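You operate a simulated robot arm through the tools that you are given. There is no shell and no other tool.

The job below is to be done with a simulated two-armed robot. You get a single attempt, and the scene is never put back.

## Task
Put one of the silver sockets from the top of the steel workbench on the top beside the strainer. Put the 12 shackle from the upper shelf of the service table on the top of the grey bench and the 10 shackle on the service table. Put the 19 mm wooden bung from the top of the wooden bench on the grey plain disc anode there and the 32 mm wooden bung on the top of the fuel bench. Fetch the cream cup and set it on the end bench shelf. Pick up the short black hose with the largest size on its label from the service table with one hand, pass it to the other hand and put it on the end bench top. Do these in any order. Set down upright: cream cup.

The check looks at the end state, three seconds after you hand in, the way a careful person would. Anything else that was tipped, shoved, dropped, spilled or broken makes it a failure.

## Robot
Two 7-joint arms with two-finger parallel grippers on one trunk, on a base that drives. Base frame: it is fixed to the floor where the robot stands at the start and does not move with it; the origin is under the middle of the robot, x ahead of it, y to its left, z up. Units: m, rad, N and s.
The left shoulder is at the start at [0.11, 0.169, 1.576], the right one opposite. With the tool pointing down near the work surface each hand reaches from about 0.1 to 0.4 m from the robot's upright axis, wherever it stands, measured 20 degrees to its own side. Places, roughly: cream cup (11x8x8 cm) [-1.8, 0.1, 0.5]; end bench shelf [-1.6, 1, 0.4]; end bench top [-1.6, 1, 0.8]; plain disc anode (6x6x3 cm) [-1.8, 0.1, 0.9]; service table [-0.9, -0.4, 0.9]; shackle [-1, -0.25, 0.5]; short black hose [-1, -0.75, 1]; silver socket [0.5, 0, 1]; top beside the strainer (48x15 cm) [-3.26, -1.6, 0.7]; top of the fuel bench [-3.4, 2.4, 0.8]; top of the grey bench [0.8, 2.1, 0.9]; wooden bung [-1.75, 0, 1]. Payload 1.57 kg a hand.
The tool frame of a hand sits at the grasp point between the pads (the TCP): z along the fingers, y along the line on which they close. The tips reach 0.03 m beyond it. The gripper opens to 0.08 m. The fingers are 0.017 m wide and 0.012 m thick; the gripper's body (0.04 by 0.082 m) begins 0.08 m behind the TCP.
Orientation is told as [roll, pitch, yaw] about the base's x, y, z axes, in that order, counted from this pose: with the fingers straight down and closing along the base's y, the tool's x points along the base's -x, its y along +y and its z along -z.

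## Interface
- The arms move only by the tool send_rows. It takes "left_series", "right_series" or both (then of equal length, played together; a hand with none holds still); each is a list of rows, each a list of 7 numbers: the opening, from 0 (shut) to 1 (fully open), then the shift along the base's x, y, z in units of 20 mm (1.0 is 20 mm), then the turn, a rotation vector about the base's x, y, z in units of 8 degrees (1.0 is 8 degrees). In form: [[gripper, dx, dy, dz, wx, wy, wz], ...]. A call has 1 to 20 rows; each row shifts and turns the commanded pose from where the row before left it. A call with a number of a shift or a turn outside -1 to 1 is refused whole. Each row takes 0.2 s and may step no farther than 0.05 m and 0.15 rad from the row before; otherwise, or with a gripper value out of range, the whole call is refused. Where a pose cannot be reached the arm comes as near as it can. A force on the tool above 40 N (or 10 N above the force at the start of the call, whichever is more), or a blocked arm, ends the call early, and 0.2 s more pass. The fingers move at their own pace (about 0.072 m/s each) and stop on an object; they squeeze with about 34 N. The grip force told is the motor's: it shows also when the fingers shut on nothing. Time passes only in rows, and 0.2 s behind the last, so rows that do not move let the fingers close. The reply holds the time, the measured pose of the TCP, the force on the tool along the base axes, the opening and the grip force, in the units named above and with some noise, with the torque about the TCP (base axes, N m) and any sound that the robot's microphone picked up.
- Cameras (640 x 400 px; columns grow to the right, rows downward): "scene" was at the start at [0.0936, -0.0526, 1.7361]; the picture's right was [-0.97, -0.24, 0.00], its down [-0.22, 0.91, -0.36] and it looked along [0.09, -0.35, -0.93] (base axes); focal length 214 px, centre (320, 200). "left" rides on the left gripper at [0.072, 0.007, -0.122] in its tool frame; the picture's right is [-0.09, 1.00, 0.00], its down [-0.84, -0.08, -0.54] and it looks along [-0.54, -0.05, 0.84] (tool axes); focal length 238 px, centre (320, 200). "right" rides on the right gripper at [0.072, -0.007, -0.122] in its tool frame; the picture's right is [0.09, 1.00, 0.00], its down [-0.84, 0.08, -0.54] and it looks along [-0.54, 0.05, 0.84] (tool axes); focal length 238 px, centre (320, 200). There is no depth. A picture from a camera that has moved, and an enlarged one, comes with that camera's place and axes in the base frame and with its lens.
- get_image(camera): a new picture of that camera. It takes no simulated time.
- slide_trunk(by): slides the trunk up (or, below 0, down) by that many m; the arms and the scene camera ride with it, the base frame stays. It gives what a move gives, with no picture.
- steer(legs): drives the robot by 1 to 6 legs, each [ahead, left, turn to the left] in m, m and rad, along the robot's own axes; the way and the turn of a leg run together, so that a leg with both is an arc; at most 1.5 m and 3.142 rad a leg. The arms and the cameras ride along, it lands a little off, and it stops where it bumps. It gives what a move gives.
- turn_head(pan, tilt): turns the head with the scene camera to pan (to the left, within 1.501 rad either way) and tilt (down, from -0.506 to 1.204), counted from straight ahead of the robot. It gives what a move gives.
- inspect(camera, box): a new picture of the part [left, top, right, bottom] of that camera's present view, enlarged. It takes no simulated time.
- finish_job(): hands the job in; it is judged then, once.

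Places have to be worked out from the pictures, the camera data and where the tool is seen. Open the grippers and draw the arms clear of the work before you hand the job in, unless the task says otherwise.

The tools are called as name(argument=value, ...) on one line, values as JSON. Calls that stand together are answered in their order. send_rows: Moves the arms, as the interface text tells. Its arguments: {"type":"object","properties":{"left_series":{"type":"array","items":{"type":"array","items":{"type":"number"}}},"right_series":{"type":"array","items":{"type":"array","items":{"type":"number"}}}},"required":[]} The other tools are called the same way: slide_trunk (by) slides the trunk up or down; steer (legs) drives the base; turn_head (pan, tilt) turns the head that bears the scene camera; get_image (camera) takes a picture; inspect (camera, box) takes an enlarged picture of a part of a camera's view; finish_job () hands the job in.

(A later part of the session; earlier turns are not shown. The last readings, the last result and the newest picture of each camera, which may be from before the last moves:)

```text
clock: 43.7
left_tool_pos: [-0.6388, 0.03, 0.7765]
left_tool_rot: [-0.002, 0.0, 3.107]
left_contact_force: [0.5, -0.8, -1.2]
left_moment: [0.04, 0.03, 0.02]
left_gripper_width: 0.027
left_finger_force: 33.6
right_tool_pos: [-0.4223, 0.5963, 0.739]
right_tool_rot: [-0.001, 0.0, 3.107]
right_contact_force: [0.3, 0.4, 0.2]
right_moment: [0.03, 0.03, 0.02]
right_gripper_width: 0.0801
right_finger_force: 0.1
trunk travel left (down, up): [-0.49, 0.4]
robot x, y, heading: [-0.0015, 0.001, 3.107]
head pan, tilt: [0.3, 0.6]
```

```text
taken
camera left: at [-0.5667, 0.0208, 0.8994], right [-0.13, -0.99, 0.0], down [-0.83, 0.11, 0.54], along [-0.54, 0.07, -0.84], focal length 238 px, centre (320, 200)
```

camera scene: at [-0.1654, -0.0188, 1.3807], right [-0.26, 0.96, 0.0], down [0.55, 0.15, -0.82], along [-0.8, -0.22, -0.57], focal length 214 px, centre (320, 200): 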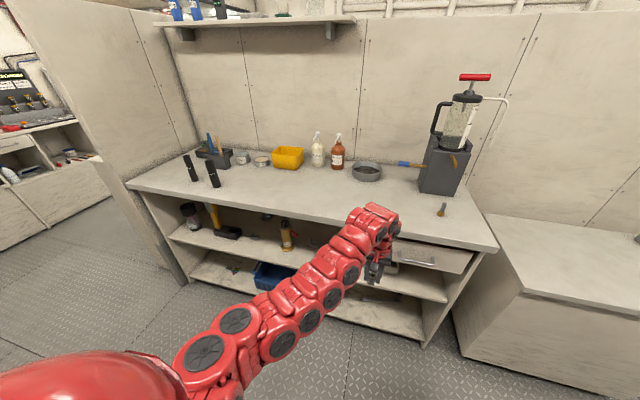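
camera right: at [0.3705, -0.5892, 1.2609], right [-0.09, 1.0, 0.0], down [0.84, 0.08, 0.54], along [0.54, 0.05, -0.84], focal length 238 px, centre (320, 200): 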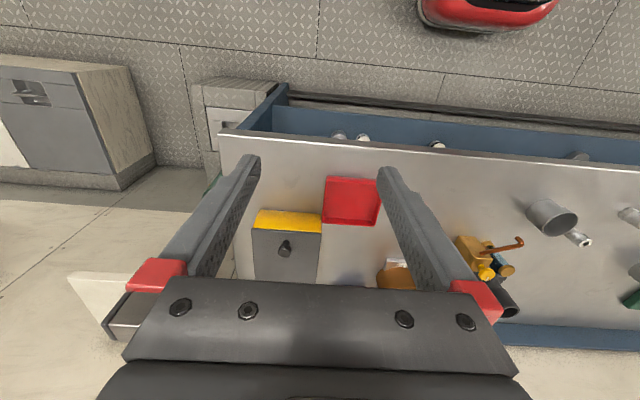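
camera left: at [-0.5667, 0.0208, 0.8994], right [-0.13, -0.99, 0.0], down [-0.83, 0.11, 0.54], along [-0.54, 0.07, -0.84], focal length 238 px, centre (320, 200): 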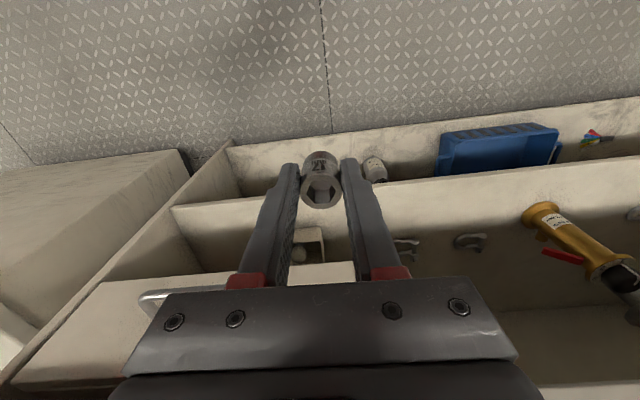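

The left camera now shows two shackles on the upper shelf. I zoom in on them and on the hoses.

inspect(camera="left", box=[370, 190, 640, 300])

inspect(camera="scene", box=[170, 140, 240, 190])

inspect(camera="scene", box=[220, 200, 400, 300])

```text
2.37 times, centred on (505, 245) of left
camera zoom: at [-0.5667, 0.0208, 0.8994], right [-0.13, -0.99, 0.0], down [-0.83, 0.11, 0.54], along [-0.54, 0.07, -0.84], focal length 565 px, centre (-118, 93)
```

zoom: 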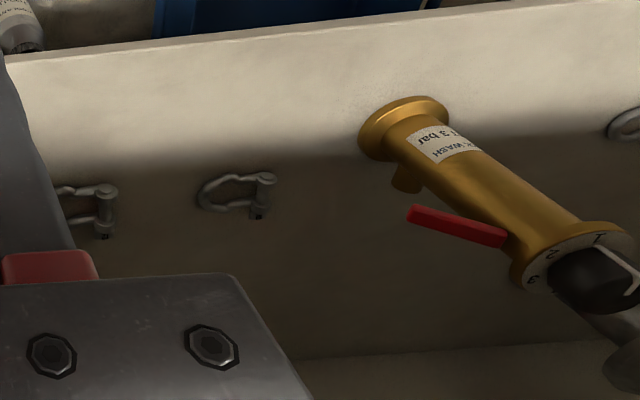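

```text
8.00 times, centred on (205, 165) of scene
camera zoom: at [-0.1654, -0.0188, 1.3807], right [-0.26, 0.96, 0.0], down [0.55, 0.15, -0.82], along [-0.8, -0.22, -0.57], focal length 1716 px, centre (1240, 480)
```

zoom: 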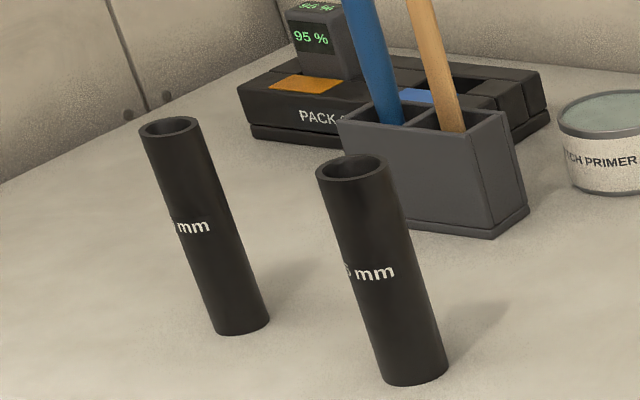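

```text
3.56 times, centred on (310, 250) of scene
camera zoom: at [-0.1654, -0.0188, 1.3807], right [-0.26, 0.96, 0.0], down [0.55, 0.15, -0.82], along [-0.8, -0.22, -0.57], focal length 763 px, centre (356, 22)
```

zoom: 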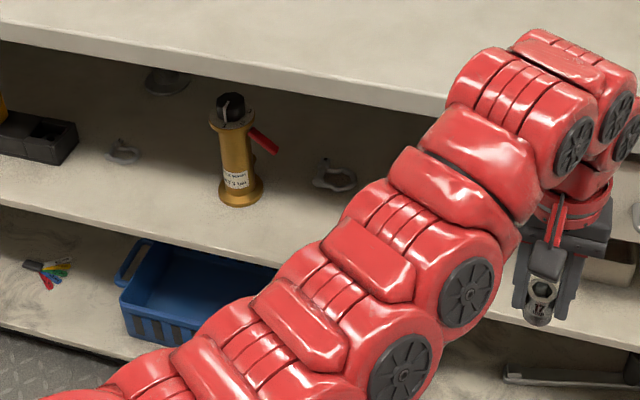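

At least three shackles are on the shelf; I need to read their markings. I zoom tighter.

inspect(camera="left", box=[445, 225, 495, 260])

inspect(camera="left", box=[385, 230, 435, 265])

inspect(camera="scene", box=[225, 210, 275, 250])

inspect(camera="scene", box=[295, 230, 335, 260])

```text
11.43 times, centred on (470, 242) of left
camera zoom: at [-0.5667, 0.0208, 0.8994], right [-0.13, -0.99, 0.0], down [-0.83, 0.11, 0.54], along [-0.54, 0.07, -0.84], focal length 2724 px, centre (-1394, -286)
```

zoom: 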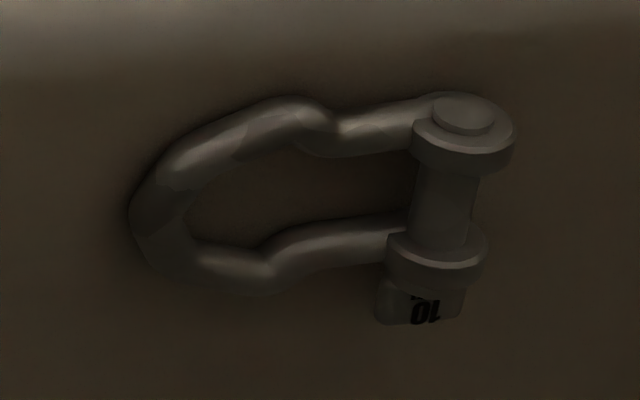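

```text
11.43 times, centred on (410, 248) of left
camera zoom: at [-0.5667, 0.0208, 0.8994], right [-0.13, -0.99, 0.0], down [-0.83, 0.11, 0.54], along [-0.54, 0.07, -0.84], focal length 2724 px, centre (-709, -343)
```

zoom: 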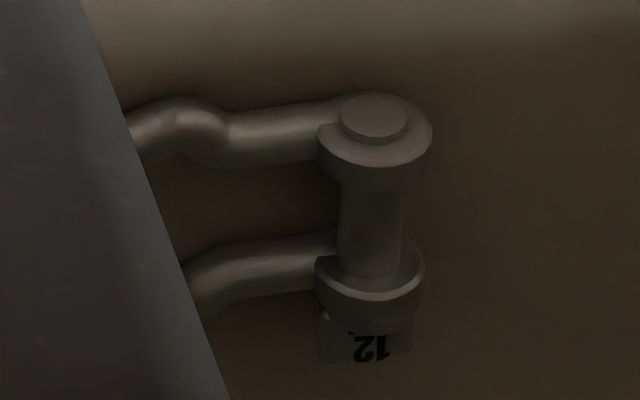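

```text
10.00 times, centred on (250, 230) of scene
camera zoom: at [-0.1654, -0.0188, 1.3807], right [-0.26, 0.96, 0.0], down [0.55, 0.15, -0.82], along [-0.8, -0.22, -0.57], focal length 2145 px, centre (1020, -100)
```

zoom: 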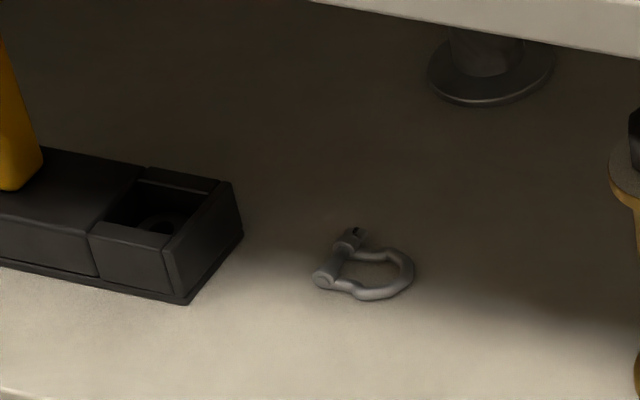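

```text
13.33 times, centred on (315, 245) of scene
camera zoom: at [-0.1654, -0.0188, 1.3807], right [-0.26, 0.96, 0.0], down [0.55, 0.15, -0.82], along [-0.8, -0.22, -0.57], focal length 2860 px, centre (387, -400)
```

zoom: 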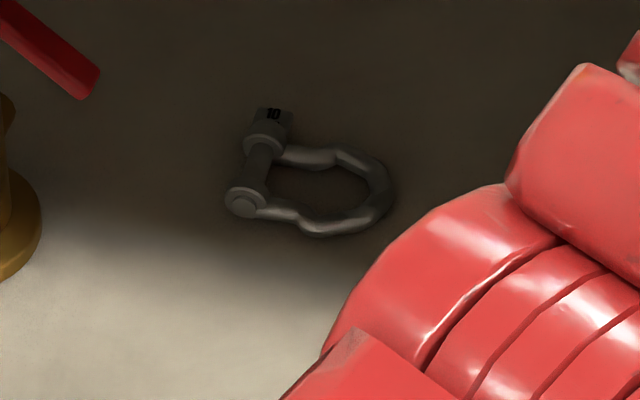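

The shackle nearest the nozzle is the "10" ([-0.99,-0.26,0.49]), the one to its right is the "12" ([-0.985,-0.11,0.49]). I'll grasp them with the right hand from a tilted approach; first I tilt the right tool up by 50° and shift the left hand (socket) further to the robot's left.

send_rows(left_series=[[0, 0.07, -1, 0, 0, 0, 0], [0, 0.07, -1, 0, 0, 0, 0], [0, 0.07, -1, 0, 0, 0, 0], [0, 0.07, -1, 0, 0, 0, 0], [0, 0.07, -1, 0, 0, 0, 0], [0, 0.07, -1, 0, 0, 0, 0], [0, 0.07, -1, 0, 0, 0, 0], [0, 0.07, -1, 0, 0, 0, 0], [0, 0.07, -1, 0, 0, 0, 0], [0, 0.07, -1, 0, 0, 0, 0], [0, 0.07, -1, 0, 0, 0, 0], [0, 0.07, -1, 0, 0, 0, 0]], right_series=[[1, 0, 0, 0, 0, 1, 0], [1, 0, 0, 0, 0, 1, 0], [1, 0, 0, 0, 0, 1, 0], [1, 0, 0, 0, 0, 1, 0], [1, 0, 0, 0, 0, 1, 0], [1, 0, 0, 0, 0, 1, 0], [1, 0, 0, 0, 0, 0.25, 0], [1, 0, -1, 0.3, 0, 0, 0], [1, 0, -1, 0.3, 0, 0, 0], [1, 0, -1, 0.3, 0, 0, 0], [1, 0, -1, 0.3, 0, 0, 0], [1, 0, -1, 0.3, 0, 0, 0]])

get_image(camera="scene")

get_image(camera="right")

```text
clock: 46.3
left_tool_pos: [-0.6332, -0.0403, 0.7781]
left_tool_rot: [-0.001, 0.0, 3.108]
left_contact_force: [-0.1, -1.6, -0.7]
left_moment: [0.03, 0.05, 0.01]
left_gripper_width: 0.0271
left_finger_force: 33.7
left hand out of reach, approached as far as the arm can: row 4, 5, 6, 7, 8, 9, 10, 11, 12
right_tool_pos: [-0.4206, 0.4964, 0.7677]
right_tool_rot: [0.038, -0.872, 3.089]
right_contact_force: [0.4, -0.3, -0.2]
right_moment: [-0.01, 0.02, 0.03]
right_gripper_width: 0.0802
right_finger_force: 0.0
trunk travel left (down, up): [-0.49, 0.4]
robot x, y, heading: [0.0007, -0.0014, 3.109]
head pan, tilt: [0.3, 0.6]
```

```text
taken
camera scene: at [-0.1654, -0.0191, 1.3807], right [-0.26, 0.96, 0.0], down [0.55, 0.15, -0.82], along [-0.8, -0.22, -0.57], focal length 214 px, centre (320, 200)
```

scene: 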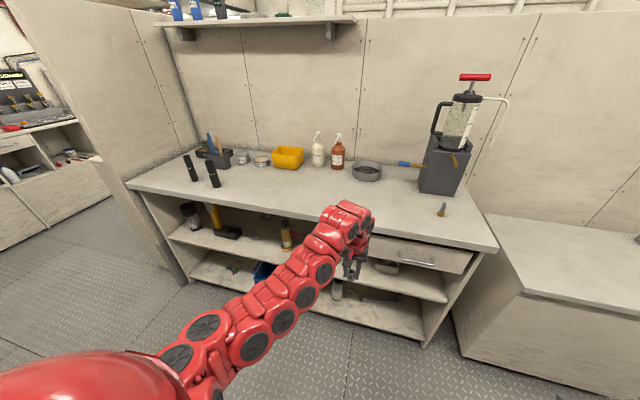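

```text
taken
camera right: at [-0.2815, 0.5007, 0.7911], right [0.04, -1.0, -0.05], down [-0.12, -0.05, 0.99], along [-0.99, -0.03, -0.13], focal length 238 px, centre (320, 200)
```

right: 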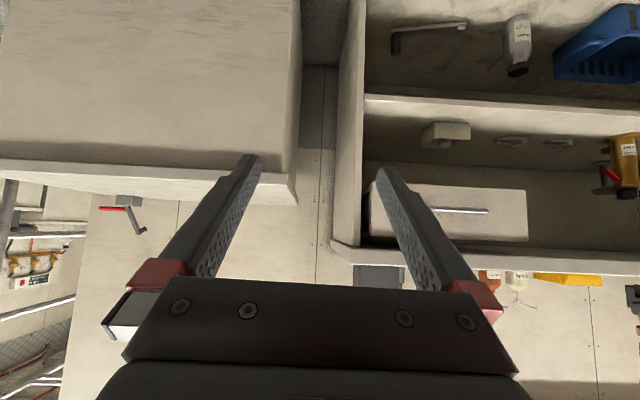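

The tilt worked and this upside-down right-camera view shows the shelf, shackles and drawer. Now I bring the right hand in front of the right shoulder and raise it relative to the trunk, in preparation for turning the base and lowering.

send_rows(right_series=[[1, -0.3, -1, 0.8, 0, 0, 0], [1, -0.3, -1, 0.8, 0, 0, 0], [1, -0.3, -1, 0.8, 0, 0, 0], [1, -0.3, -1, 0.8, 0, 0, 0], [1, -0.3, -1, 0.8, 0, 0, 0], [1, -0.3, -1, 0.8, 0, 0, 0], [1, -0.3, -1, 0.8, 0, 0, 0], [1, -0.3, -1, 0.8, 0, 0, 0], [1, -0.3, -1, 0.8, 0, 0, 0], [1, -0.3, -1, 0.8, 0, 0, 0], [1, -0.3, -1, 0.8, 0, 0, 0], [1, -0.3, -1, 0.8, 0, 0, 0]])

get_image(camera="scene")

```text
clock: 48.9
left_tool_pos: [-0.6336, -0.0379, 0.7764]
left_tool_rot: [-0.001, 0.001, 3.109]
left_contact_force: [-0.1, 0.2, -0.3]
left_moment: [-0.01, 0.03, 0.0]
left_gripper_width: 0.0269
left_finger_force: 34.0
right_tool_pos: [-0.5296, 0.3318, 0.9714]
right_tool_rot: [0.055, -0.868, 3.072]
right_contact_force: [-0.7, 0.2, 0.2]
right_moment: [0.0, 0.01, -0.01]
right_gripper_width: 0.08
right_finger_force: 0.1
right hand out of reach, approached as far as the arm can: row 4, 5, 6, 7, 8, 9, 10, 11
trunk travel left (down, up): [-0.49, 0.4]
robot x, y, heading: [-0.0012, -0.0023, 3.107]
head pan, tilt: [0.3, 0.6]
```

```text
taken
camera scene: at [-0.166, -0.0192, 1.3806], right [-0.26, 0.96, 0.0], down [0.55, 0.15, -0.82], along [-0.8, -0.22, -0.57], focal length 214 px, centre (320, 200)
```

scene: 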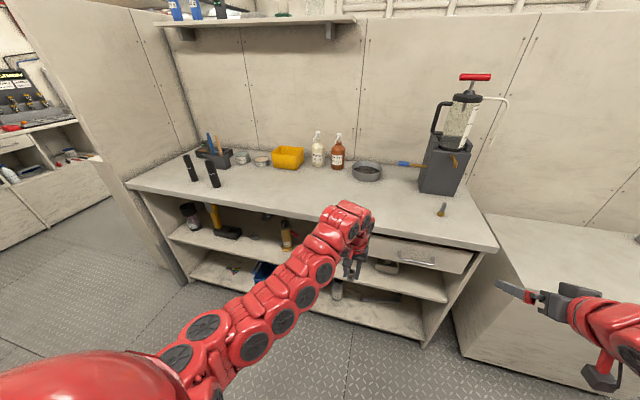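

The right hand is now at [-0.53, 0.33, 0.97], ready. I lower the trunk 0.4 m (hands clear in front of the table) and then rotate the base 0.82 rad left.

slide_trunk(by=-0.4)

get_image(camera="scene")

get_image(camera="right")

```text
clock: 52.7
left_tool_pos: [-0.6332, -0.0389, 0.3777]
left_tool_rot: [-0.001, 0.0, 3.11]
left_contact_force: [-0.3, 0.4, -1.5]
left_moment: [0.01, -0.01, -0.02]
left_gripper_width: 0.027
left_finger_force: 34.2
right_tool_pos: [-0.5281, 0.3333, 0.5716]
right_tool_rot: [0.053, -0.871, 3.074]
right_contact_force: [-0.2, 0.0, -0.2]
right_moment: [0.0, 0.05, -0.01]
right_gripper_width: 0.08
right_finger_force: 0.0
trunk travel left (down, up): [-0.09, 0.8]
robot x, y, heading: [-0.0003, 0.0006, 3.105]
head pan, tilt: [0.3, 0.6]
```

```text
taken
camera scene: at [-0.1654, -0.0188, 0.9807], right [-0.26, 0.96, 0.0], down [0.55, 0.15, -0.82], along [-0.8, -0.22, -0.57], focal length 214 px, centre (320, 200)
```

scene: 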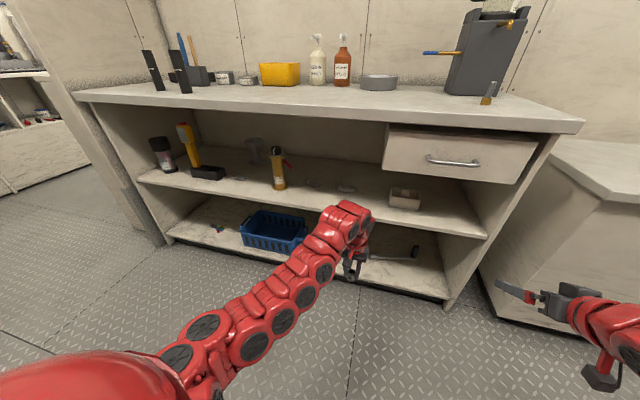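

```text
taken
camera right: at [-0.389, 0.3358, 0.5948], right [0.03, -1.0, -0.04], down [-0.12, -0.04, 0.99], along [-0.99, -0.03, -0.13], focal length 238 px, centre (320, 200)
```

right: 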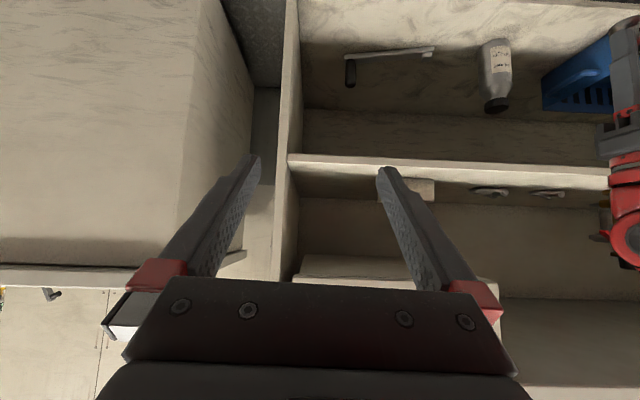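

Great low view. I zoom the scene and right cameras for precise shackle positions and shelf height.

inspect(camera="scene", box=[260, 130, 420, 230])

inspect(camera="right", box=[430, 150, 590, 250])

inspect(camera="scene", box=[130, 40, 200, 100])

```text
4.00 times, centred on (340, 180) of scene
camera zoom: at [-0.1654, -0.0188, 0.9807], right [-0.26, 0.96, 0.0], down [0.55, 0.15, -0.82], along [-0.8, -0.22, -0.57], focal length 858 px, centre (240, 280)
```

zoom: 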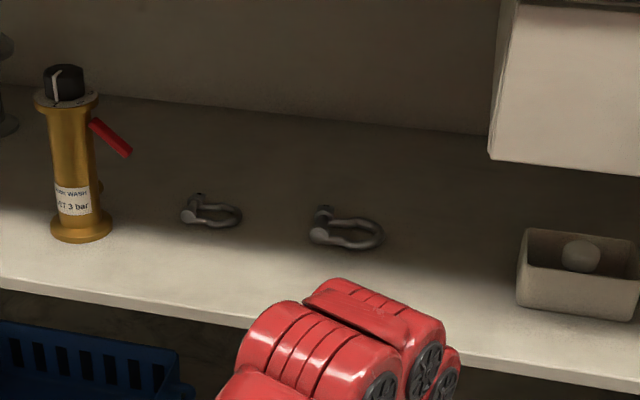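

```text
4.00 times, centred on (510, 200) of right
camera zoom: at [-0.389, 0.3358, 0.5948], right [0.03, -1.0, -0.04], down [-0.12, -0.04, 0.99], along [-0.99, -0.03, -0.13], focal length 953 px, centre (-440, 200)
```

zoom: 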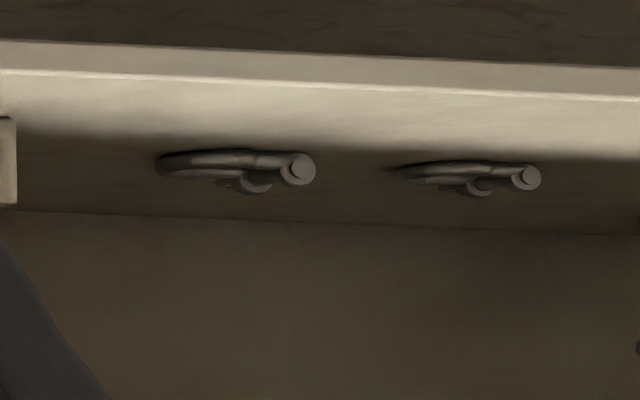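

```text
6.67 times, centred on (165, 70) of scene
camera zoom: at [-0.1654, -0.0188, 0.9807], right [-0.26, 0.96, 0.0], down [0.55, 0.15, -0.82], along [-0.8, -0.22, -0.57], focal length 1430 px, centre (1353, 1067)
```

zoom: 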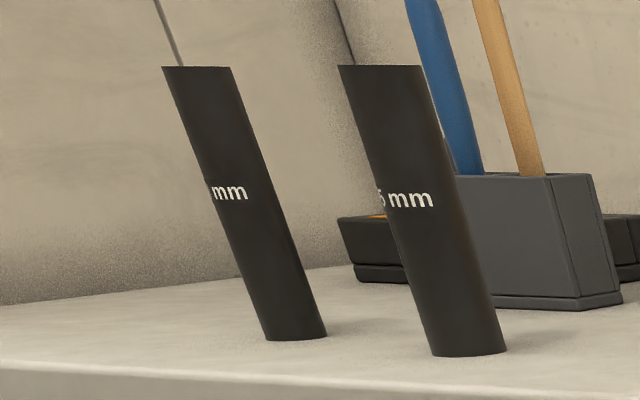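

Triangulating all views: shelf surface ≈0.464, "10" bow centre ≈[-1.005,-0.276], "12" bow centre ≈[-1.006,-0.118], shelf front edge x≈-0.82, drawer bottom ≈0.686. I turn the base left 0.47 rad and shift slightly.

steer(legs=[[0, 0, 0.471], [0.0, -0.14, 0]])

get_image(camera="right")

get_image(camera="scene")

```text
clock: 55.4
left_tool_pos: [-0.6067, -0.1967, 0.3779]
left_tool_rot: [-0.001, -0.001, -2.706]
left_contact_force: [0.0, 0.2, -1.6]
left_moment: [0.01, -0.01, -0.01]
left_gripper_width: 0.0268
left_finger_force: 33.7
right_tool_pos: [-0.6799, 0.1817, 0.5722]
right_tool_rot: [0.054, -0.871, -2.738]
right_contact_force: [-1.7, 0.4, -0.4]
right_moment: [-0.01, 0.01, 0.0]
right_gripper_width: 0.0801
right_finger_force: 0.0
trunk travel left (down, up): [-0.09, 0.8]
robot x, y, heading: [-0.06, 0.1269, -2.705]
head pan, tilt: [0.3, 0.6]
```

```text
taken
camera right: at [-0.5581, 0.2488, 0.5948], right [0.48, -0.88, -0.04], down [-0.09, -0.09, 0.99], along [-0.87, -0.47, -0.13], focal length 238 px, centre (320, 200)
```

right: 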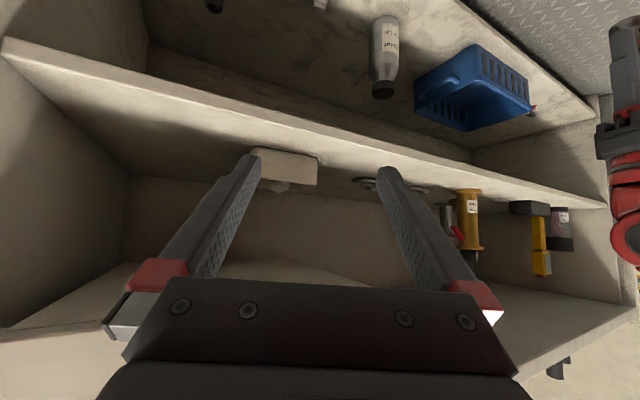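

```text
taken
camera scene: at [-0.1971, 0.0344, 0.9807], right [-0.67, 0.74, 0.0], down [0.42, 0.38, -0.82], along [-0.61, -0.55, -0.57], focal length 214 px, centre (320, 200)
```

scene: 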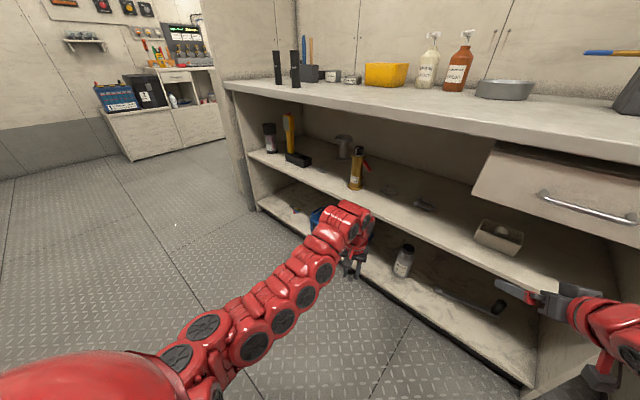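

The left hand with the socket is in the way, so I tilt it up 50° as well (about the robot's right axis) and move it out to the robot's left and up.

send_rows(left_series=[[0, 0, 0, 0.3, -0.42, 0.9, 0], [0, 0, 0, 0.3, -0.42, 0.9, 0], [0, 0, 0, 0.3, -0.42, 0.9, 0], [0, 0, 0, 0.3, -0.42, 0.9, 0], [0, 0, 0, 0.3, -0.42, 0.9, 0], [0, 0, 0, 0.3, -0.42, 0.9, 0], [0, 0.42, -0.9, 0.8, 0, 0, 0], [0, 0.42, -0.9, 0.8, 0, 0, 0], [0, 0.42, -0.9, 0.8, 0, 0, 0], [0, 0.42, -0.9, 0.8, 0, 0, 0], [0, 0.42, -0.9, 0.8, 0, 0, 0], [0, 0.42, -0.9, 0.8, 0, 0, 0], [0, 0.42, -0.9, 0.8, 0, 0, 0], [0, 0.42, -0.9, 0.8, 0, 0, 0], [0, 0.42, -0.9, 0.8, 0, 0, 0], [0, 0.42, -0.9, 0.8, 0, 0, 0], [0, 0.42, -0.9, 0.8, 0, 0, 0], [0, 0.42, -0.9, 0.8, 0, 0, 0]])

get_image(camera="scene")

get_image(camera="left")

```text
clock: 59.2
left_tool_pos: [-0.5397, -0.41, 0.5785]
left_tool_rot: [0.007, -0.838, -2.705]
left_contact_force: [-0.1, 0.0, -0.2]
left_moment: [0.0, -0.03, 0.01]
left_gripper_width: 0.0002
left_finger_force: 21.3
left hand out of reach, approached as far as the arm can: row 1, 17, 18
right_tool_pos: [-0.6821, 0.1824, 0.5705]
right_tool_rot: [0.054, -0.871, -2.739]
right_contact_force: [-0.9, 0.9, 0.1]
right_moment: [0.0, -0.06, 0.03]
right_gripper_width: 0.0796
right_finger_force: 0.1
trunk travel left (down, up): [-0.09, 0.8]
robot x, y, heading: [-0.0599, 0.1258, -2.708]
head pan, tilt: [0.3, 0.6]
```

```text
taken
camera scene: at [-0.197, 0.0345, 0.9807], right [-0.67, 0.74, 0.0], down [0.42, 0.38, -0.82], along [-0.61, -0.55, -0.57], focal length 214 px, centre (320, 200)
```

scene: 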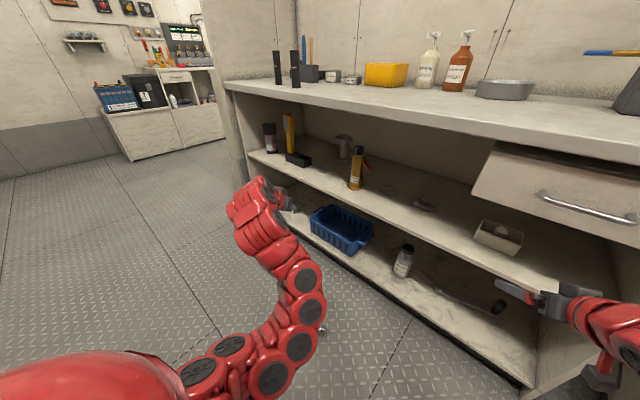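

```text
taken
camera left: at [-0.4111, -0.3559, 0.6067], right [0.37, -0.93, 0.07], down [-0.18, 0.01, 0.98], along [-0.91, -0.38, -0.16], focal length 238 px, centre (320, 200)
```

left: 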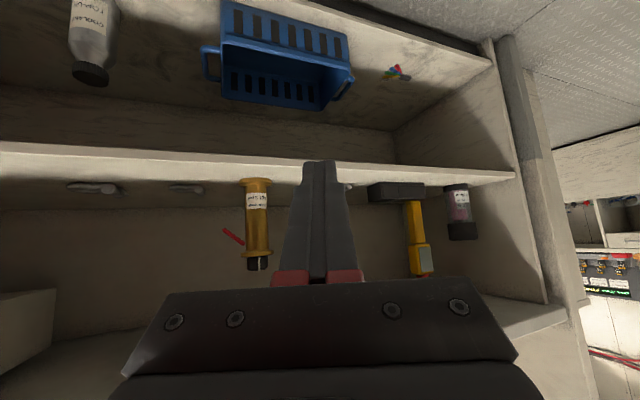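

The left gripper reads fully shut – the socket has slipped out. I must find it; I look down at the floor around.

inspect(camera="scene", box=[240, 200, 440, 400])

turn_head(pan=0.3, tilt=1.1)

get_image(camera="scene")

```text
2.00 times, centred on (340, 300) of scene
camera zoom: at [-0.197, 0.0345, 0.9807], right [-0.67, 0.74, 0.0], down [0.42, 0.38, -0.82], along [-0.61, -0.55, -0.57], focal length 429 px, centre (280, 0)
```

zoom: 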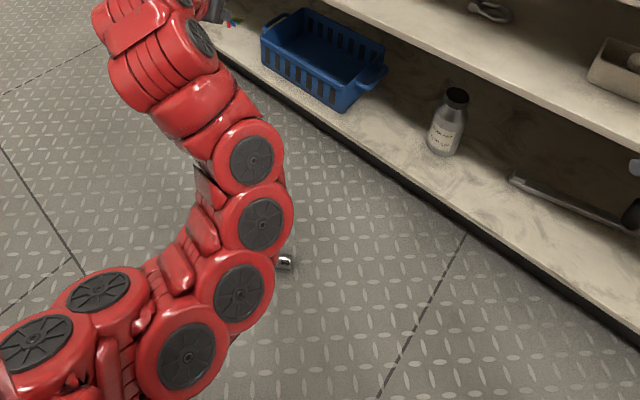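

```text
clock: 60.1
left_tool_pos: [-0.5395, -0.4089, 0.5774]
left_tool_rot: [0.005, -0.838, -2.706]
left_contact_force: [0.7, 0.8, -0.3]
left_moment: [-0.02, 0.03, 0.01]
left_gripper_width: 0.0
left_finger_force: 21.6
right_tool_pos: [-0.6809, 0.182, 0.5715]
right_tool_rot: [0.056, -0.871, -2.738]
right_contact_force: [0.3, -0.6, -0.2]
right_moment: [-0.02, -0.01, -0.02]
right_gripper_width: 0.0801
right_finger_force: 0.0
trunk travel left (down, up): [-0.09, 0.8]
robot x, y, heading: [-0.0616, 0.1259, -2.703]
head pan, tilt: [0.3, 1.1]
```

```text
taken
camera scene: at [-0.1783, 0.0513, 0.9422], right [-0.67, 0.74, 0.0], down [0.66, 0.6, -0.45], along [-0.34, -0.31, -0.89], focal length 214 px, centre (320, 200)
```

scene: 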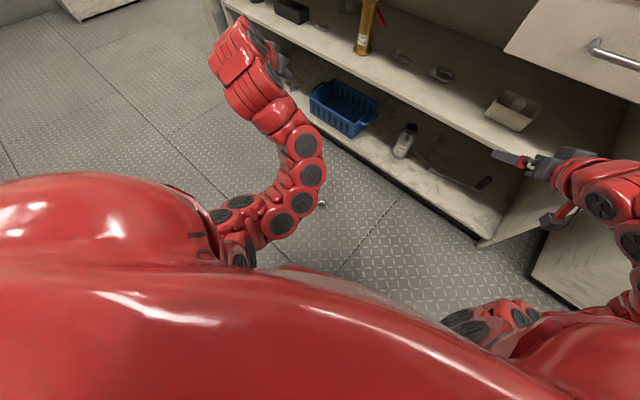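

The socket lies on the floor at about [-0.523, -0.248]. I zoom to see its orientation.

inspect(camera="scene", box=[300, 185, 350, 220])

```text
11.43 times, centred on (325, 202) of scene
camera zoom: at [-0.1783, 0.0513, 0.9422], right [-0.67, 0.74, 0.0], down [0.66, 0.6, -0.45], along [-0.34, -0.31, -0.89], focal length 2451 px, centre (263, 171)
```

zoom: 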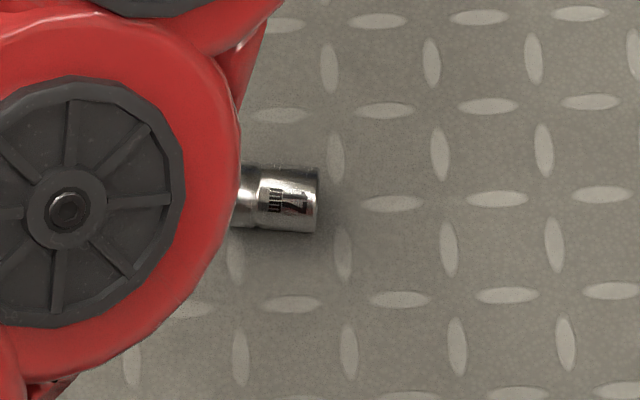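

The "17" socket lies on its side at ≈[-0.525,-0.259]; axis direction ≈(-0.67,0.74). I lower the trunk fully, then straighten the left tool, open it, yaw it −73° and bring it above the socket.

slide_trunk(by=-0.09)

send_rows(left_series=[[1, 0, 0, -0.5, 0.42, -0.9, 0], [1, 0, 0, -0.5, 0.42, -0.9, 0], [1, 0, 0, -0.5, 0.42, -0.9, 0], [1, 0, 0, -0.5, 0.42, -0.9, 0], [1, 0, 0, -0.5, 0.42, -0.9, 0], [1, 0, 0, -0.5, 0.42, -0.9, 0], [1, 0.08, 0.8, -0.9, 0, 0, -1], [1, 0.08, 0.8, -0.9, 0, 0, -1], [1, 0.08, 0.8, -0.9, 0, 0, -1], [1, 0.08, 0.8, -0.9, 0, 0, -1], [1, 0.08, 0.8, -0.9, 0, 0, -1], [1, 0.08, 0.8, -0.9, 0, 0, -1], [1, 0.08, 0.8, -0.5, 0, 0, -1], [1, 0.08, 0.8, -0.5, 0, 0, -1], [1, 0.08, 0.8, 0, 0, 0, -1]])

get_image(camera="left")

get_image(camera="scene")

```text
clock: 61.4
left_tool_pos: [-0.5394, -0.4096, 0.4878]
left_tool_rot: [0.006, -0.838, -2.705]
left_contact_force: [-0.1, 0.0, -0.7]
left_moment: [0.0, -0.01, 0.01]
left_gripper_width: 0.0002
left_finger_force: 21.1
right_tool_pos: [-0.6805, 0.1822, 0.4818]
right_tool_rot: [0.053, -0.872, -2.738]
right_contact_force: [-0.7, -0.1, 0.8]
right_moment: [0.0, 0.01, 0.0]
right_gripper_width: 0.0798
right_finger_force: 0.0
trunk travel left (down, up): [0.0, 0.89]
robot x, y, heading: [-0.0607, 0.1267, -2.702]
head pan, tilt: [0.3, 1.1]
```

```text
clock: 64.6
left_tool_pos: [-0.5612, -0.2853, 0.2305]
left_tool_rot: [0.005, -0.003, 2.322]
left_contact_force: [0.4, -0.2, -0.3]
left_moment: [0.03, 0.02, 0.0]
left_gripper_width: 0.0801
left_finger_force: 0.0
left hand out of reach, approached as far as the arm can: row 1, 2, 3, 15
right_tool_pos: [-0.6812, 0.1832, 0.4807]
right_tool_rot: [0.054, -0.87, -2.739]
right_contact_force: [-0.3, 1.4, 0.5]
right_moment: [-0.01, -0.01, 0.02]
right_gripper_width: 0.0801
right_finger_force: 0.2
trunk travel left (down, up): [0.0, 0.89]
robot x, y, heading: [-0.0586, 0.1267, -2.704]
head pan, tilt: [0.3, 1.1]
```

```text
taken
camera left: at [-0.5151, -0.3418, 0.3524], right [-0.79, -0.61, 0.01], down [-0.51, 0.67, 0.54], along [-0.34, 0.43, -0.84], focal length 238 px, centre (320, 200)
```

left: 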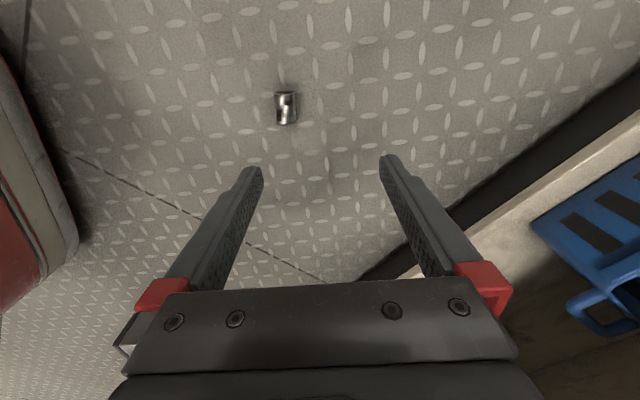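

```text
taken
camera scene: at [-0.1782, 0.0513, 0.8521], right [-0.67, 0.74, 0.0], down [0.66, 0.6, -0.45], along [-0.34, -0.31, -0.89], focal length 214 px, centre (320, 200)
```

scene: 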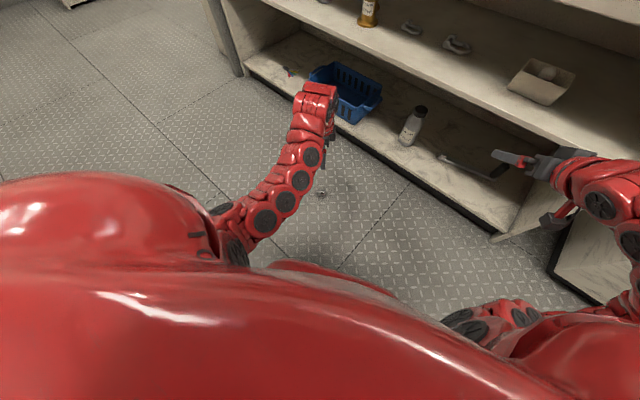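

The socket is aligned with the finger gap; I move over it and descend to z≈0.05, then check.

send_rows(left_series=[[1, 0, 0, -1, 0, 0, 0], [1, 0, 0, -1, 0, 0, 0], [1, 0.6, 0.42, -1, 0, 0, 0], [1, 0.6, 0.42, -1, 0, 0, 0], [1, 0.6, 0.42, -1, 0, 0, 0], [1, 0, 0, -1, 0, 0, 0], [1, 0, 0, -1, 0, 0, 0], [1, 0, 0, -1, 0, 0, 0]])

get_image(camera="left")

```text
clock: 66.4
left_tool_pos: [-0.5246, -0.2562, 0.0708]
left_tool_rot: [0.006, -0.005, 2.322]
left_contact_force: [0.6, -0.2, 0.8]
left_moment: [0.0, -0.01, 0.01]
left_gripper_width: 0.0801
left_finger_force: 0.1
right_tool_pos: [-0.6816, 0.1836, 0.4818]
right_tool_rot: [0.054, -0.87, -2.738]
right_contact_force: [-0.2, 0.4, -0.7]
right_moment: [0.01, -0.02, 0.03]
right_gripper_width: 0.0799
right_finger_force: 0.2
trunk travel left (down, up): [0.0, 0.89]
robot x, y, heading: [-0.0598, 0.1304, -2.7]
head pan, tilt: [0.3, 1.1]
```

```text
taken
camera left: at [-0.4785, -0.314, 0.1927], right [-0.79, -0.61, 0.01], down [-0.51, 0.66, 0.55], along [-0.34, 0.43, -0.84], focal length 238 px, centre (320, 200)
```

left: 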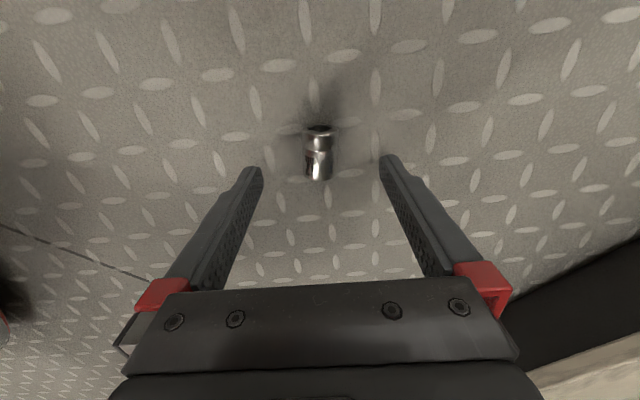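

Centered. I descend to z≈0.036 and close firmly.

send_rows(left_series=[[1, 0.05, -0.05, -0.9, 0, 0, 0], [1, 0, 0, -0.8, 0, 0, 0], [1, 0, 0, 0, 0, 0, 0], [0.4, 0, 0, 0, 0, 0, 0], [0, 0, 0, 0, 0, 0, 0], [0, 0, 0, 0, 0, 0, 0], [0, 0, 0, 0, 0, 0, 0], [0, 0, 0, 0, 0, 0, 0]])

get_image(camera="left")

```text
clock: 68.2
left_tool_pos: [-0.5224, -0.2586, 0.0377]
left_tool_rot: [0.008, -0.005, 2.321]
left_contact_force: [0.1, 0.3, 0.9]
left_moment: [-0.03, -0.04, -0.01]
left_gripper_width: 0.0271
left_finger_force: 33.8
right_tool_pos: [-0.6806, 0.1819, 0.4822]
right_tool_rot: [0.054, -0.871, -2.739]
right_contact_force: [-0.6, 0.1, 0.1]
right_moment: [0.02, -0.04, 0.04]
right_gripper_width: 0.08
right_finger_force: 0.1
trunk travel left (down, up): [0.0, 0.89]
robot x, y, heading: [-0.0551, 0.1283, -2.705]
head pan, tilt: [0.3, 1.1]
```

```text
taken
camera left: at [-0.4773, -0.3152, 0.1601], right [-0.79, -0.61, 0.01], down [-0.51, 0.66, 0.55], along [-0.34, 0.43, -0.84], focal length 238 px, centre (320, 200)
```

left: 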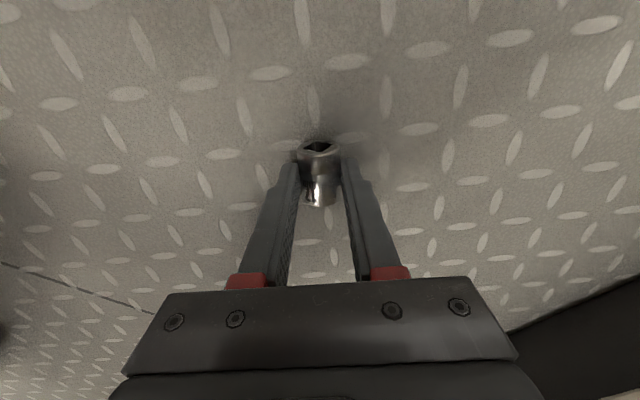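

Gripped but near the fingertips; I reopen, lower 5 mm more and close again for a deeper hold, then lift.

send_rows(left_series=[[0.45, 0, 0, 0, 0, 0, 0], [0.45, 0, 0, 0, 0, 0, 0], [0.45, 0, 0, -0.25, 0, 0, 0], [0.45, 0, 0, 0, 0, 0, 0], [0, 0, 0, 0, 0, 0, 0], [0, 0, 0, 0, 0, 0, 0], [0, 0, 0, 0, 0, 0, 0], [0, 0, 0, 0.5, 0, 0, 0], [0, 0, 0, 1, 0, 0, 0], [0, 0, 0, 1, 0, 0, 0], [0, 0, 0, 1, 0, 0, 0], [0, 0, 0, 1, 0, 0, 0]])

get_image(camera="left")

```text
clock: 70.8
left_tool_pos: [-0.5211, -0.2573, 0.1213]
left_tool_rot: [0.006, -0.005, 2.32]
left_contact_force: [-0.2, -0.4, -2.2]
left_moment: [0.0, 0.0, 0.02]
left_gripper_width: 0.0271
left_finger_force: 34.1
right_tool_pos: [-0.6811, 0.1825, 0.4814]
right_tool_rot: [0.055, -0.871, -2.737]
right_contact_force: [0.6, 0.3, 0.2]
right_moment: [0.0, 0.02, -0.03]
right_gripper_width: 0.0799
right_finger_force: 0.0
trunk travel left (down, up): [0.0, 0.89]
robot x, y, heading: [-0.0578, 0.1279, -2.703]
head pan, tilt: [0.3, 1.1]
```

```text
taken
camera left: at [-0.4765, -0.3132, 0.2431], right [-0.79, -0.61, 0.01], down [-0.51, 0.67, 0.55], along [-0.34, 0.43, -0.84], focal length 238 px, centre (320, 200)
```

left: 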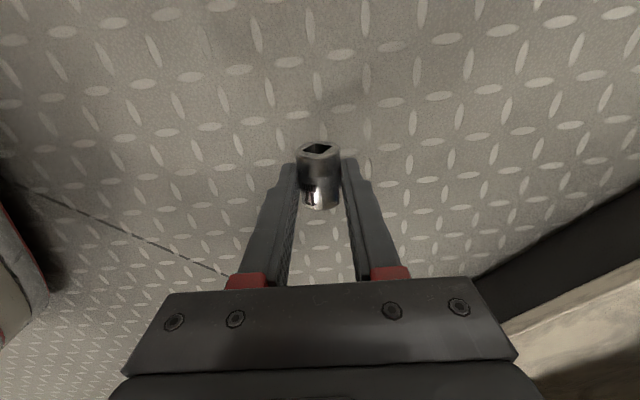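

Socket held again. I move the left hand ~0.2 m to the robot's left, keeping it low and vertical, out of the right arm's way.

send_rows(left_series=[[0, 0.4, -0.9, 0.3, 0, 0, 0], [0, 0.4, -0.9, 0.3, 0, 0, 0], [0, 0.4, -0.9, 0.3, 0, 0, 0], [0, 0.4, -0.9, 0.3, 0, 0, 0], [0, 0.4, -0.9, 0.3, 0, 0, 0], [0, 0.4, -0.9, 0.3, 0, 0, 0], [0, 0.4, -0.9, 0.3, 0, 0, 0], [0, 0.4, -0.9, 0.3, 0, 0, 0], [0, 0.4, -0.9, 0.3, 0, 0, 0], [0, 0.4, -0.9, 0.3, 0, 0, 0]])

turn_head(pan=0.1, tilt=0.7)

get_image(camera="scene")

```text
clock: 73.0
left_tool_pos: [-0.4431, -0.4368, 0.1815]
left_tool_rot: [0.006, -0.006, 2.323]
left_contact_force: [-0.4, 0.1, -1.0]
left_moment: [0.0, 0.01, -0.01]
left_gripper_width: 0.0268
left_finger_force: 33.6
right_tool_pos: [-0.6805, 0.1816, 0.4817]
right_tool_rot: [0.054, -0.87, -2.738]
right_contact_force: [-0.2, -0.3, 0.8]
right_moment: [-0.03, -0.01, 0.02]
right_gripper_width: 0.0799
right_finger_force: 0.1
trunk travel left (down, up): [0.0, 0.89]
robot x, y, heading: [-0.0556, 0.1269, -2.705]
head pan, tilt: [0.3, 1.1]
```

```text
clock: 73.8
left_tool_pos: [-0.4419, -0.4366, 0.1825]
left_tool_rot: [0.009, -0.005, 2.32]
left_contact_force: [0.1, 0.1, -1.5]
left_moment: [0.03, 0.0, 0.0]
left_gripper_width: 0.0267
left_finger_force: 33.7
right_tool_pos: [-0.6811, 0.1832, 0.4809]
right_tool_rot: [0.054, -0.871, -2.737]
right_contact_force: [-0.4, 0.4, 0.0]
right_moment: [-0.01, 0.01, -0.02]
right_gripper_width: 0.08
right_finger_force: 0.0
trunk travel left (down, up): [0.0, 0.89]
robot x, y, heading: [-0.0576, 0.1258, -2.707]
head pan, tilt: [0.099, 0.7]
```

```text
taken
camera scene: at [-0.2045, 0.0503, 0.882], right [-0.51, 0.86, 0.0], down [0.55, 0.33, -0.76], along [-0.66, -0.39, -0.64], focal length 214 px, centre (320, 200)
```

scene: 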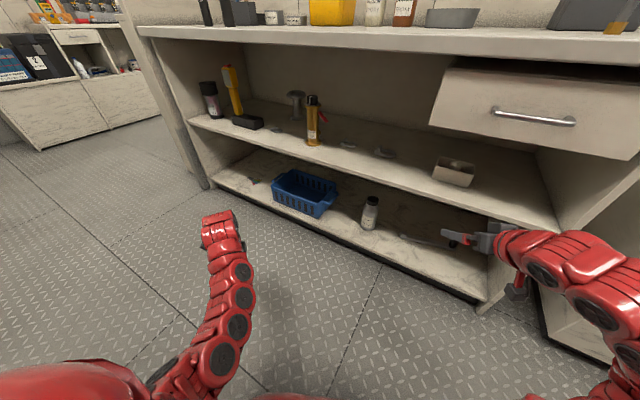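

The left hand is clear. Now the right tool: I raise it to z≈0.57 and yaw it 52° left so that it will approach the "10" shackle from its crown side.

send_rows(right_series=[[1, 0, -0.5, 0.65, 0, 0, 0.93], [1, 0, -0.5, 0.65, 0, 0, 0.93], [1, 0, -0.5, 0.65, 0, 0, 0.93], [1, 0, -0.5, 0.65, 0, 0, 0.93], [1, 0, -0.5, 0.65, 0, 0, 0.93], [1, 0, -0.5, 0.65, 0, 0, 0.93], [1, 0, -0.5, 0.65, 0, 0, 0.93], [1, 0, -1, 0, 0, 0, 0], [1, 0, -1, 0, 0, 0, 0], [1, 0, -1, 0, 0, 0, 0], [1, 0, -1, 0, 0, 0, 0], [1, 0, -1, 0, 0, 0, 0]])

get_image(camera="scene")

get_image(camera="right")

```text
clock: 76.5
left_tool_pos: [-0.4431, -0.4372, 0.1813]
left_tool_rot: [0.006, -0.006, 2.321]
left_contact_force: [-0.9, -0.7, 0.2]
left_moment: [-0.03, -0.01, -0.01]
left_gripper_width: 0.0269
left_finger_force: 34.0
right_tool_pos: [-0.6448, -0.0422, 0.5692]
right_tool_rot: [0.054, -0.872, -1.894]
right_contact_force: [0.7, -0.1, 0.1]
right_moment: [0.06, 0.04, 0.0]
right_gripper_width: 0.0801
right_finger_force: 0.0
right hand out of reach, approached as far as the arm can: row 6, 7
trunk travel left (down, up): [0.0, 0.89]
robot x, y, heading: [-0.0551, 0.1251, -2.708]
head pan, tilt: [0.099, 0.7]
```

```text
taken
camera scene: at [-0.2046, 0.0504, 0.8821], right [-0.51, 0.86, 0.0], down [0.55, 0.33, -0.76], along [-0.66, -0.39, -0.64], focal length 214 px, centre (320, 200)
```

scene: 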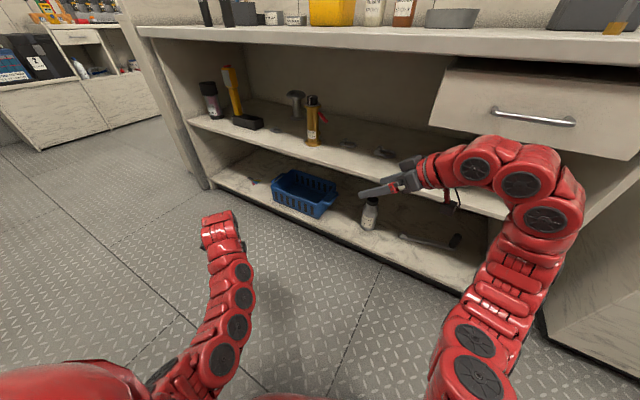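

```text
taken
camera right: at [-0.6131, 0.0932, 0.5925], right [0.97, -0.22, -0.04], down [0.01, -0.13, 0.99], along [-0.22, -0.97, -0.13], focal length 238 px, centre (320, 200)
```

right: 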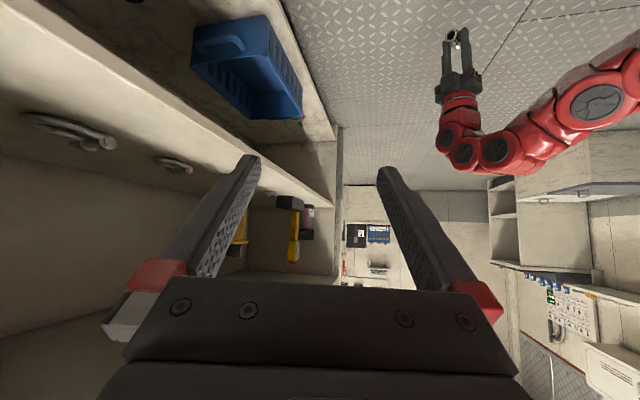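

The wrist gets bulky sideways near the drawer, so I change plan: approach the shackle from the front (azimuth ≈190°) at 40° down and grip the bow's crown with one finger inside the bow. I yaw the tool back and move it in front of the shackle.

send_rows(right_series=[[0.56, -0.6, -0.9, 0.1, 0, 0, -0.96], [0.56, -0.6, -0.9, 0.1, 0, 0, -0.96], [0.56, -0.6, -0.9, 0.1, 0, 0, -0.96], [0.56, -0.6, -0.9, 0.1, 0, 0, -0.96], [0.56, -0.6, -0.9, 0.1, 0, 0, -0.96], [0.56, -0.6, -0.9, 0.1, 0, 0, -0.96], [0.56, -0.6, -0.9, 0.1, 0, 0, -0.96], [0.56, -0.6, -0.9, 0.1, 0, 0, -0.96]])

get_image(camera="right")

get_image(camera="scene")

```text
clock: 78.2
left_tool_pos: [-0.4426, -0.4368, 0.1826]
left_tool_rot: [0.005, -0.006, 2.321]
left_contact_force: [-0.5, 0.1, -1.2]
left_moment: [-0.01, 0.01, 0.01]
left_gripper_width: 0.0268
left_finger_force: 33.9
right_tool_pos: [-0.7408, -0.1883, 0.5861]
right_tool_rot: [0.053, -0.872, -2.963]
right_contact_force: [0.8, 1.0, -0.3]
right_moment: [0.0, 0.0, 0.04]
right_gripper_width: 0.0449
right_finger_force: 0.1
trunk travel left (down, up): [0.0, 0.89]
robot x, y, heading: [-0.0572, 0.1254, -2.706]
head pan, tilt: [0.099, 0.7]
```

```text
taken
camera right: at [-0.6056, -0.1504, 0.6095], right [0.27, -0.96, -0.04], down [-0.11, -0.07, 0.99], along [-0.96, -0.27, -0.13], focal length 238 px, centre (320, 200)
```

right: 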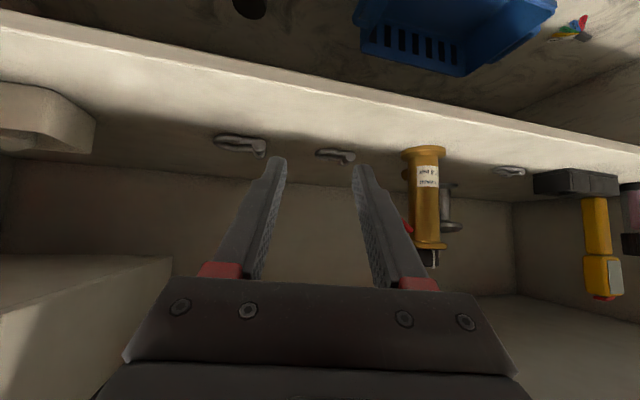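

```text
taken
camera scene: at [-0.2046, 0.0502, 0.8821], right [-0.51, 0.86, 0.0], down [0.55, 0.33, -0.76], along [-0.66, -0.39, -0.64], focal length 214 px, centre (320, 200)
```

scene: 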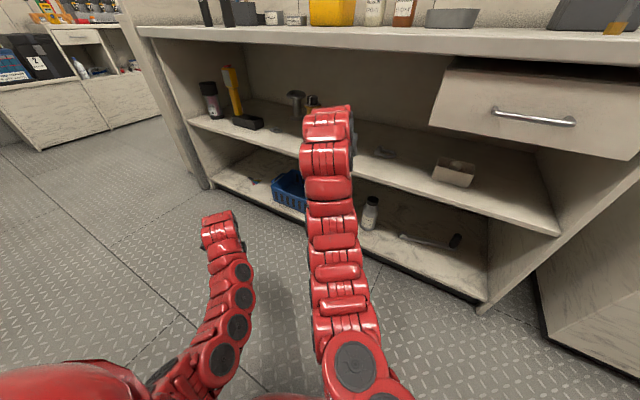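

Now the arm lines up straight from the front. I zoom on the "10" shackle from the right camera for a precise fix.

inspect(camera="right", box=[290, 120, 390, 190])

inspect(camera="right", box=[190, 110, 290, 180])

```text
5.71 times, centred on (340, 155) of right
camera zoom: at [-0.6056, -0.1504, 0.6095], right [0.27, -0.96, -0.04], down [-0.11, -0.07, 0.99], along [-0.96, -0.27, -0.13], focal length 1362 px, centre (206, 457)
```

zoom: 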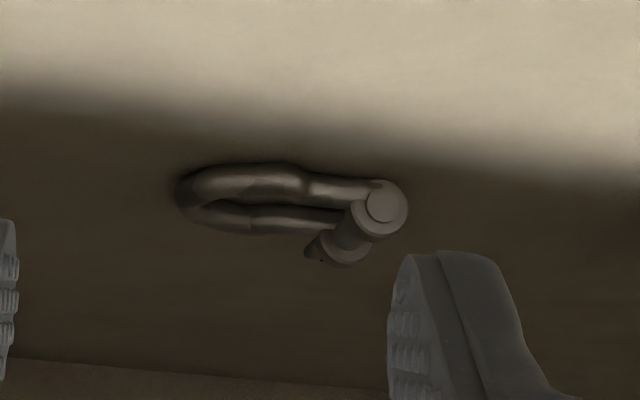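

```text
5.71 times, centred on (240, 145) of right
camera zoom: at [-0.6056, -0.1504, 0.6095], right [0.27, -0.96, -0.04], down [-0.11, -0.07, 0.99], along [-0.96, -0.27, -0.13], focal length 1362 px, centre (777, 514)
```

zoom: 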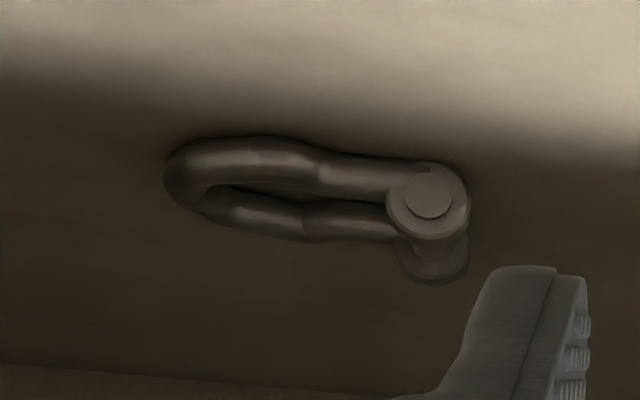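

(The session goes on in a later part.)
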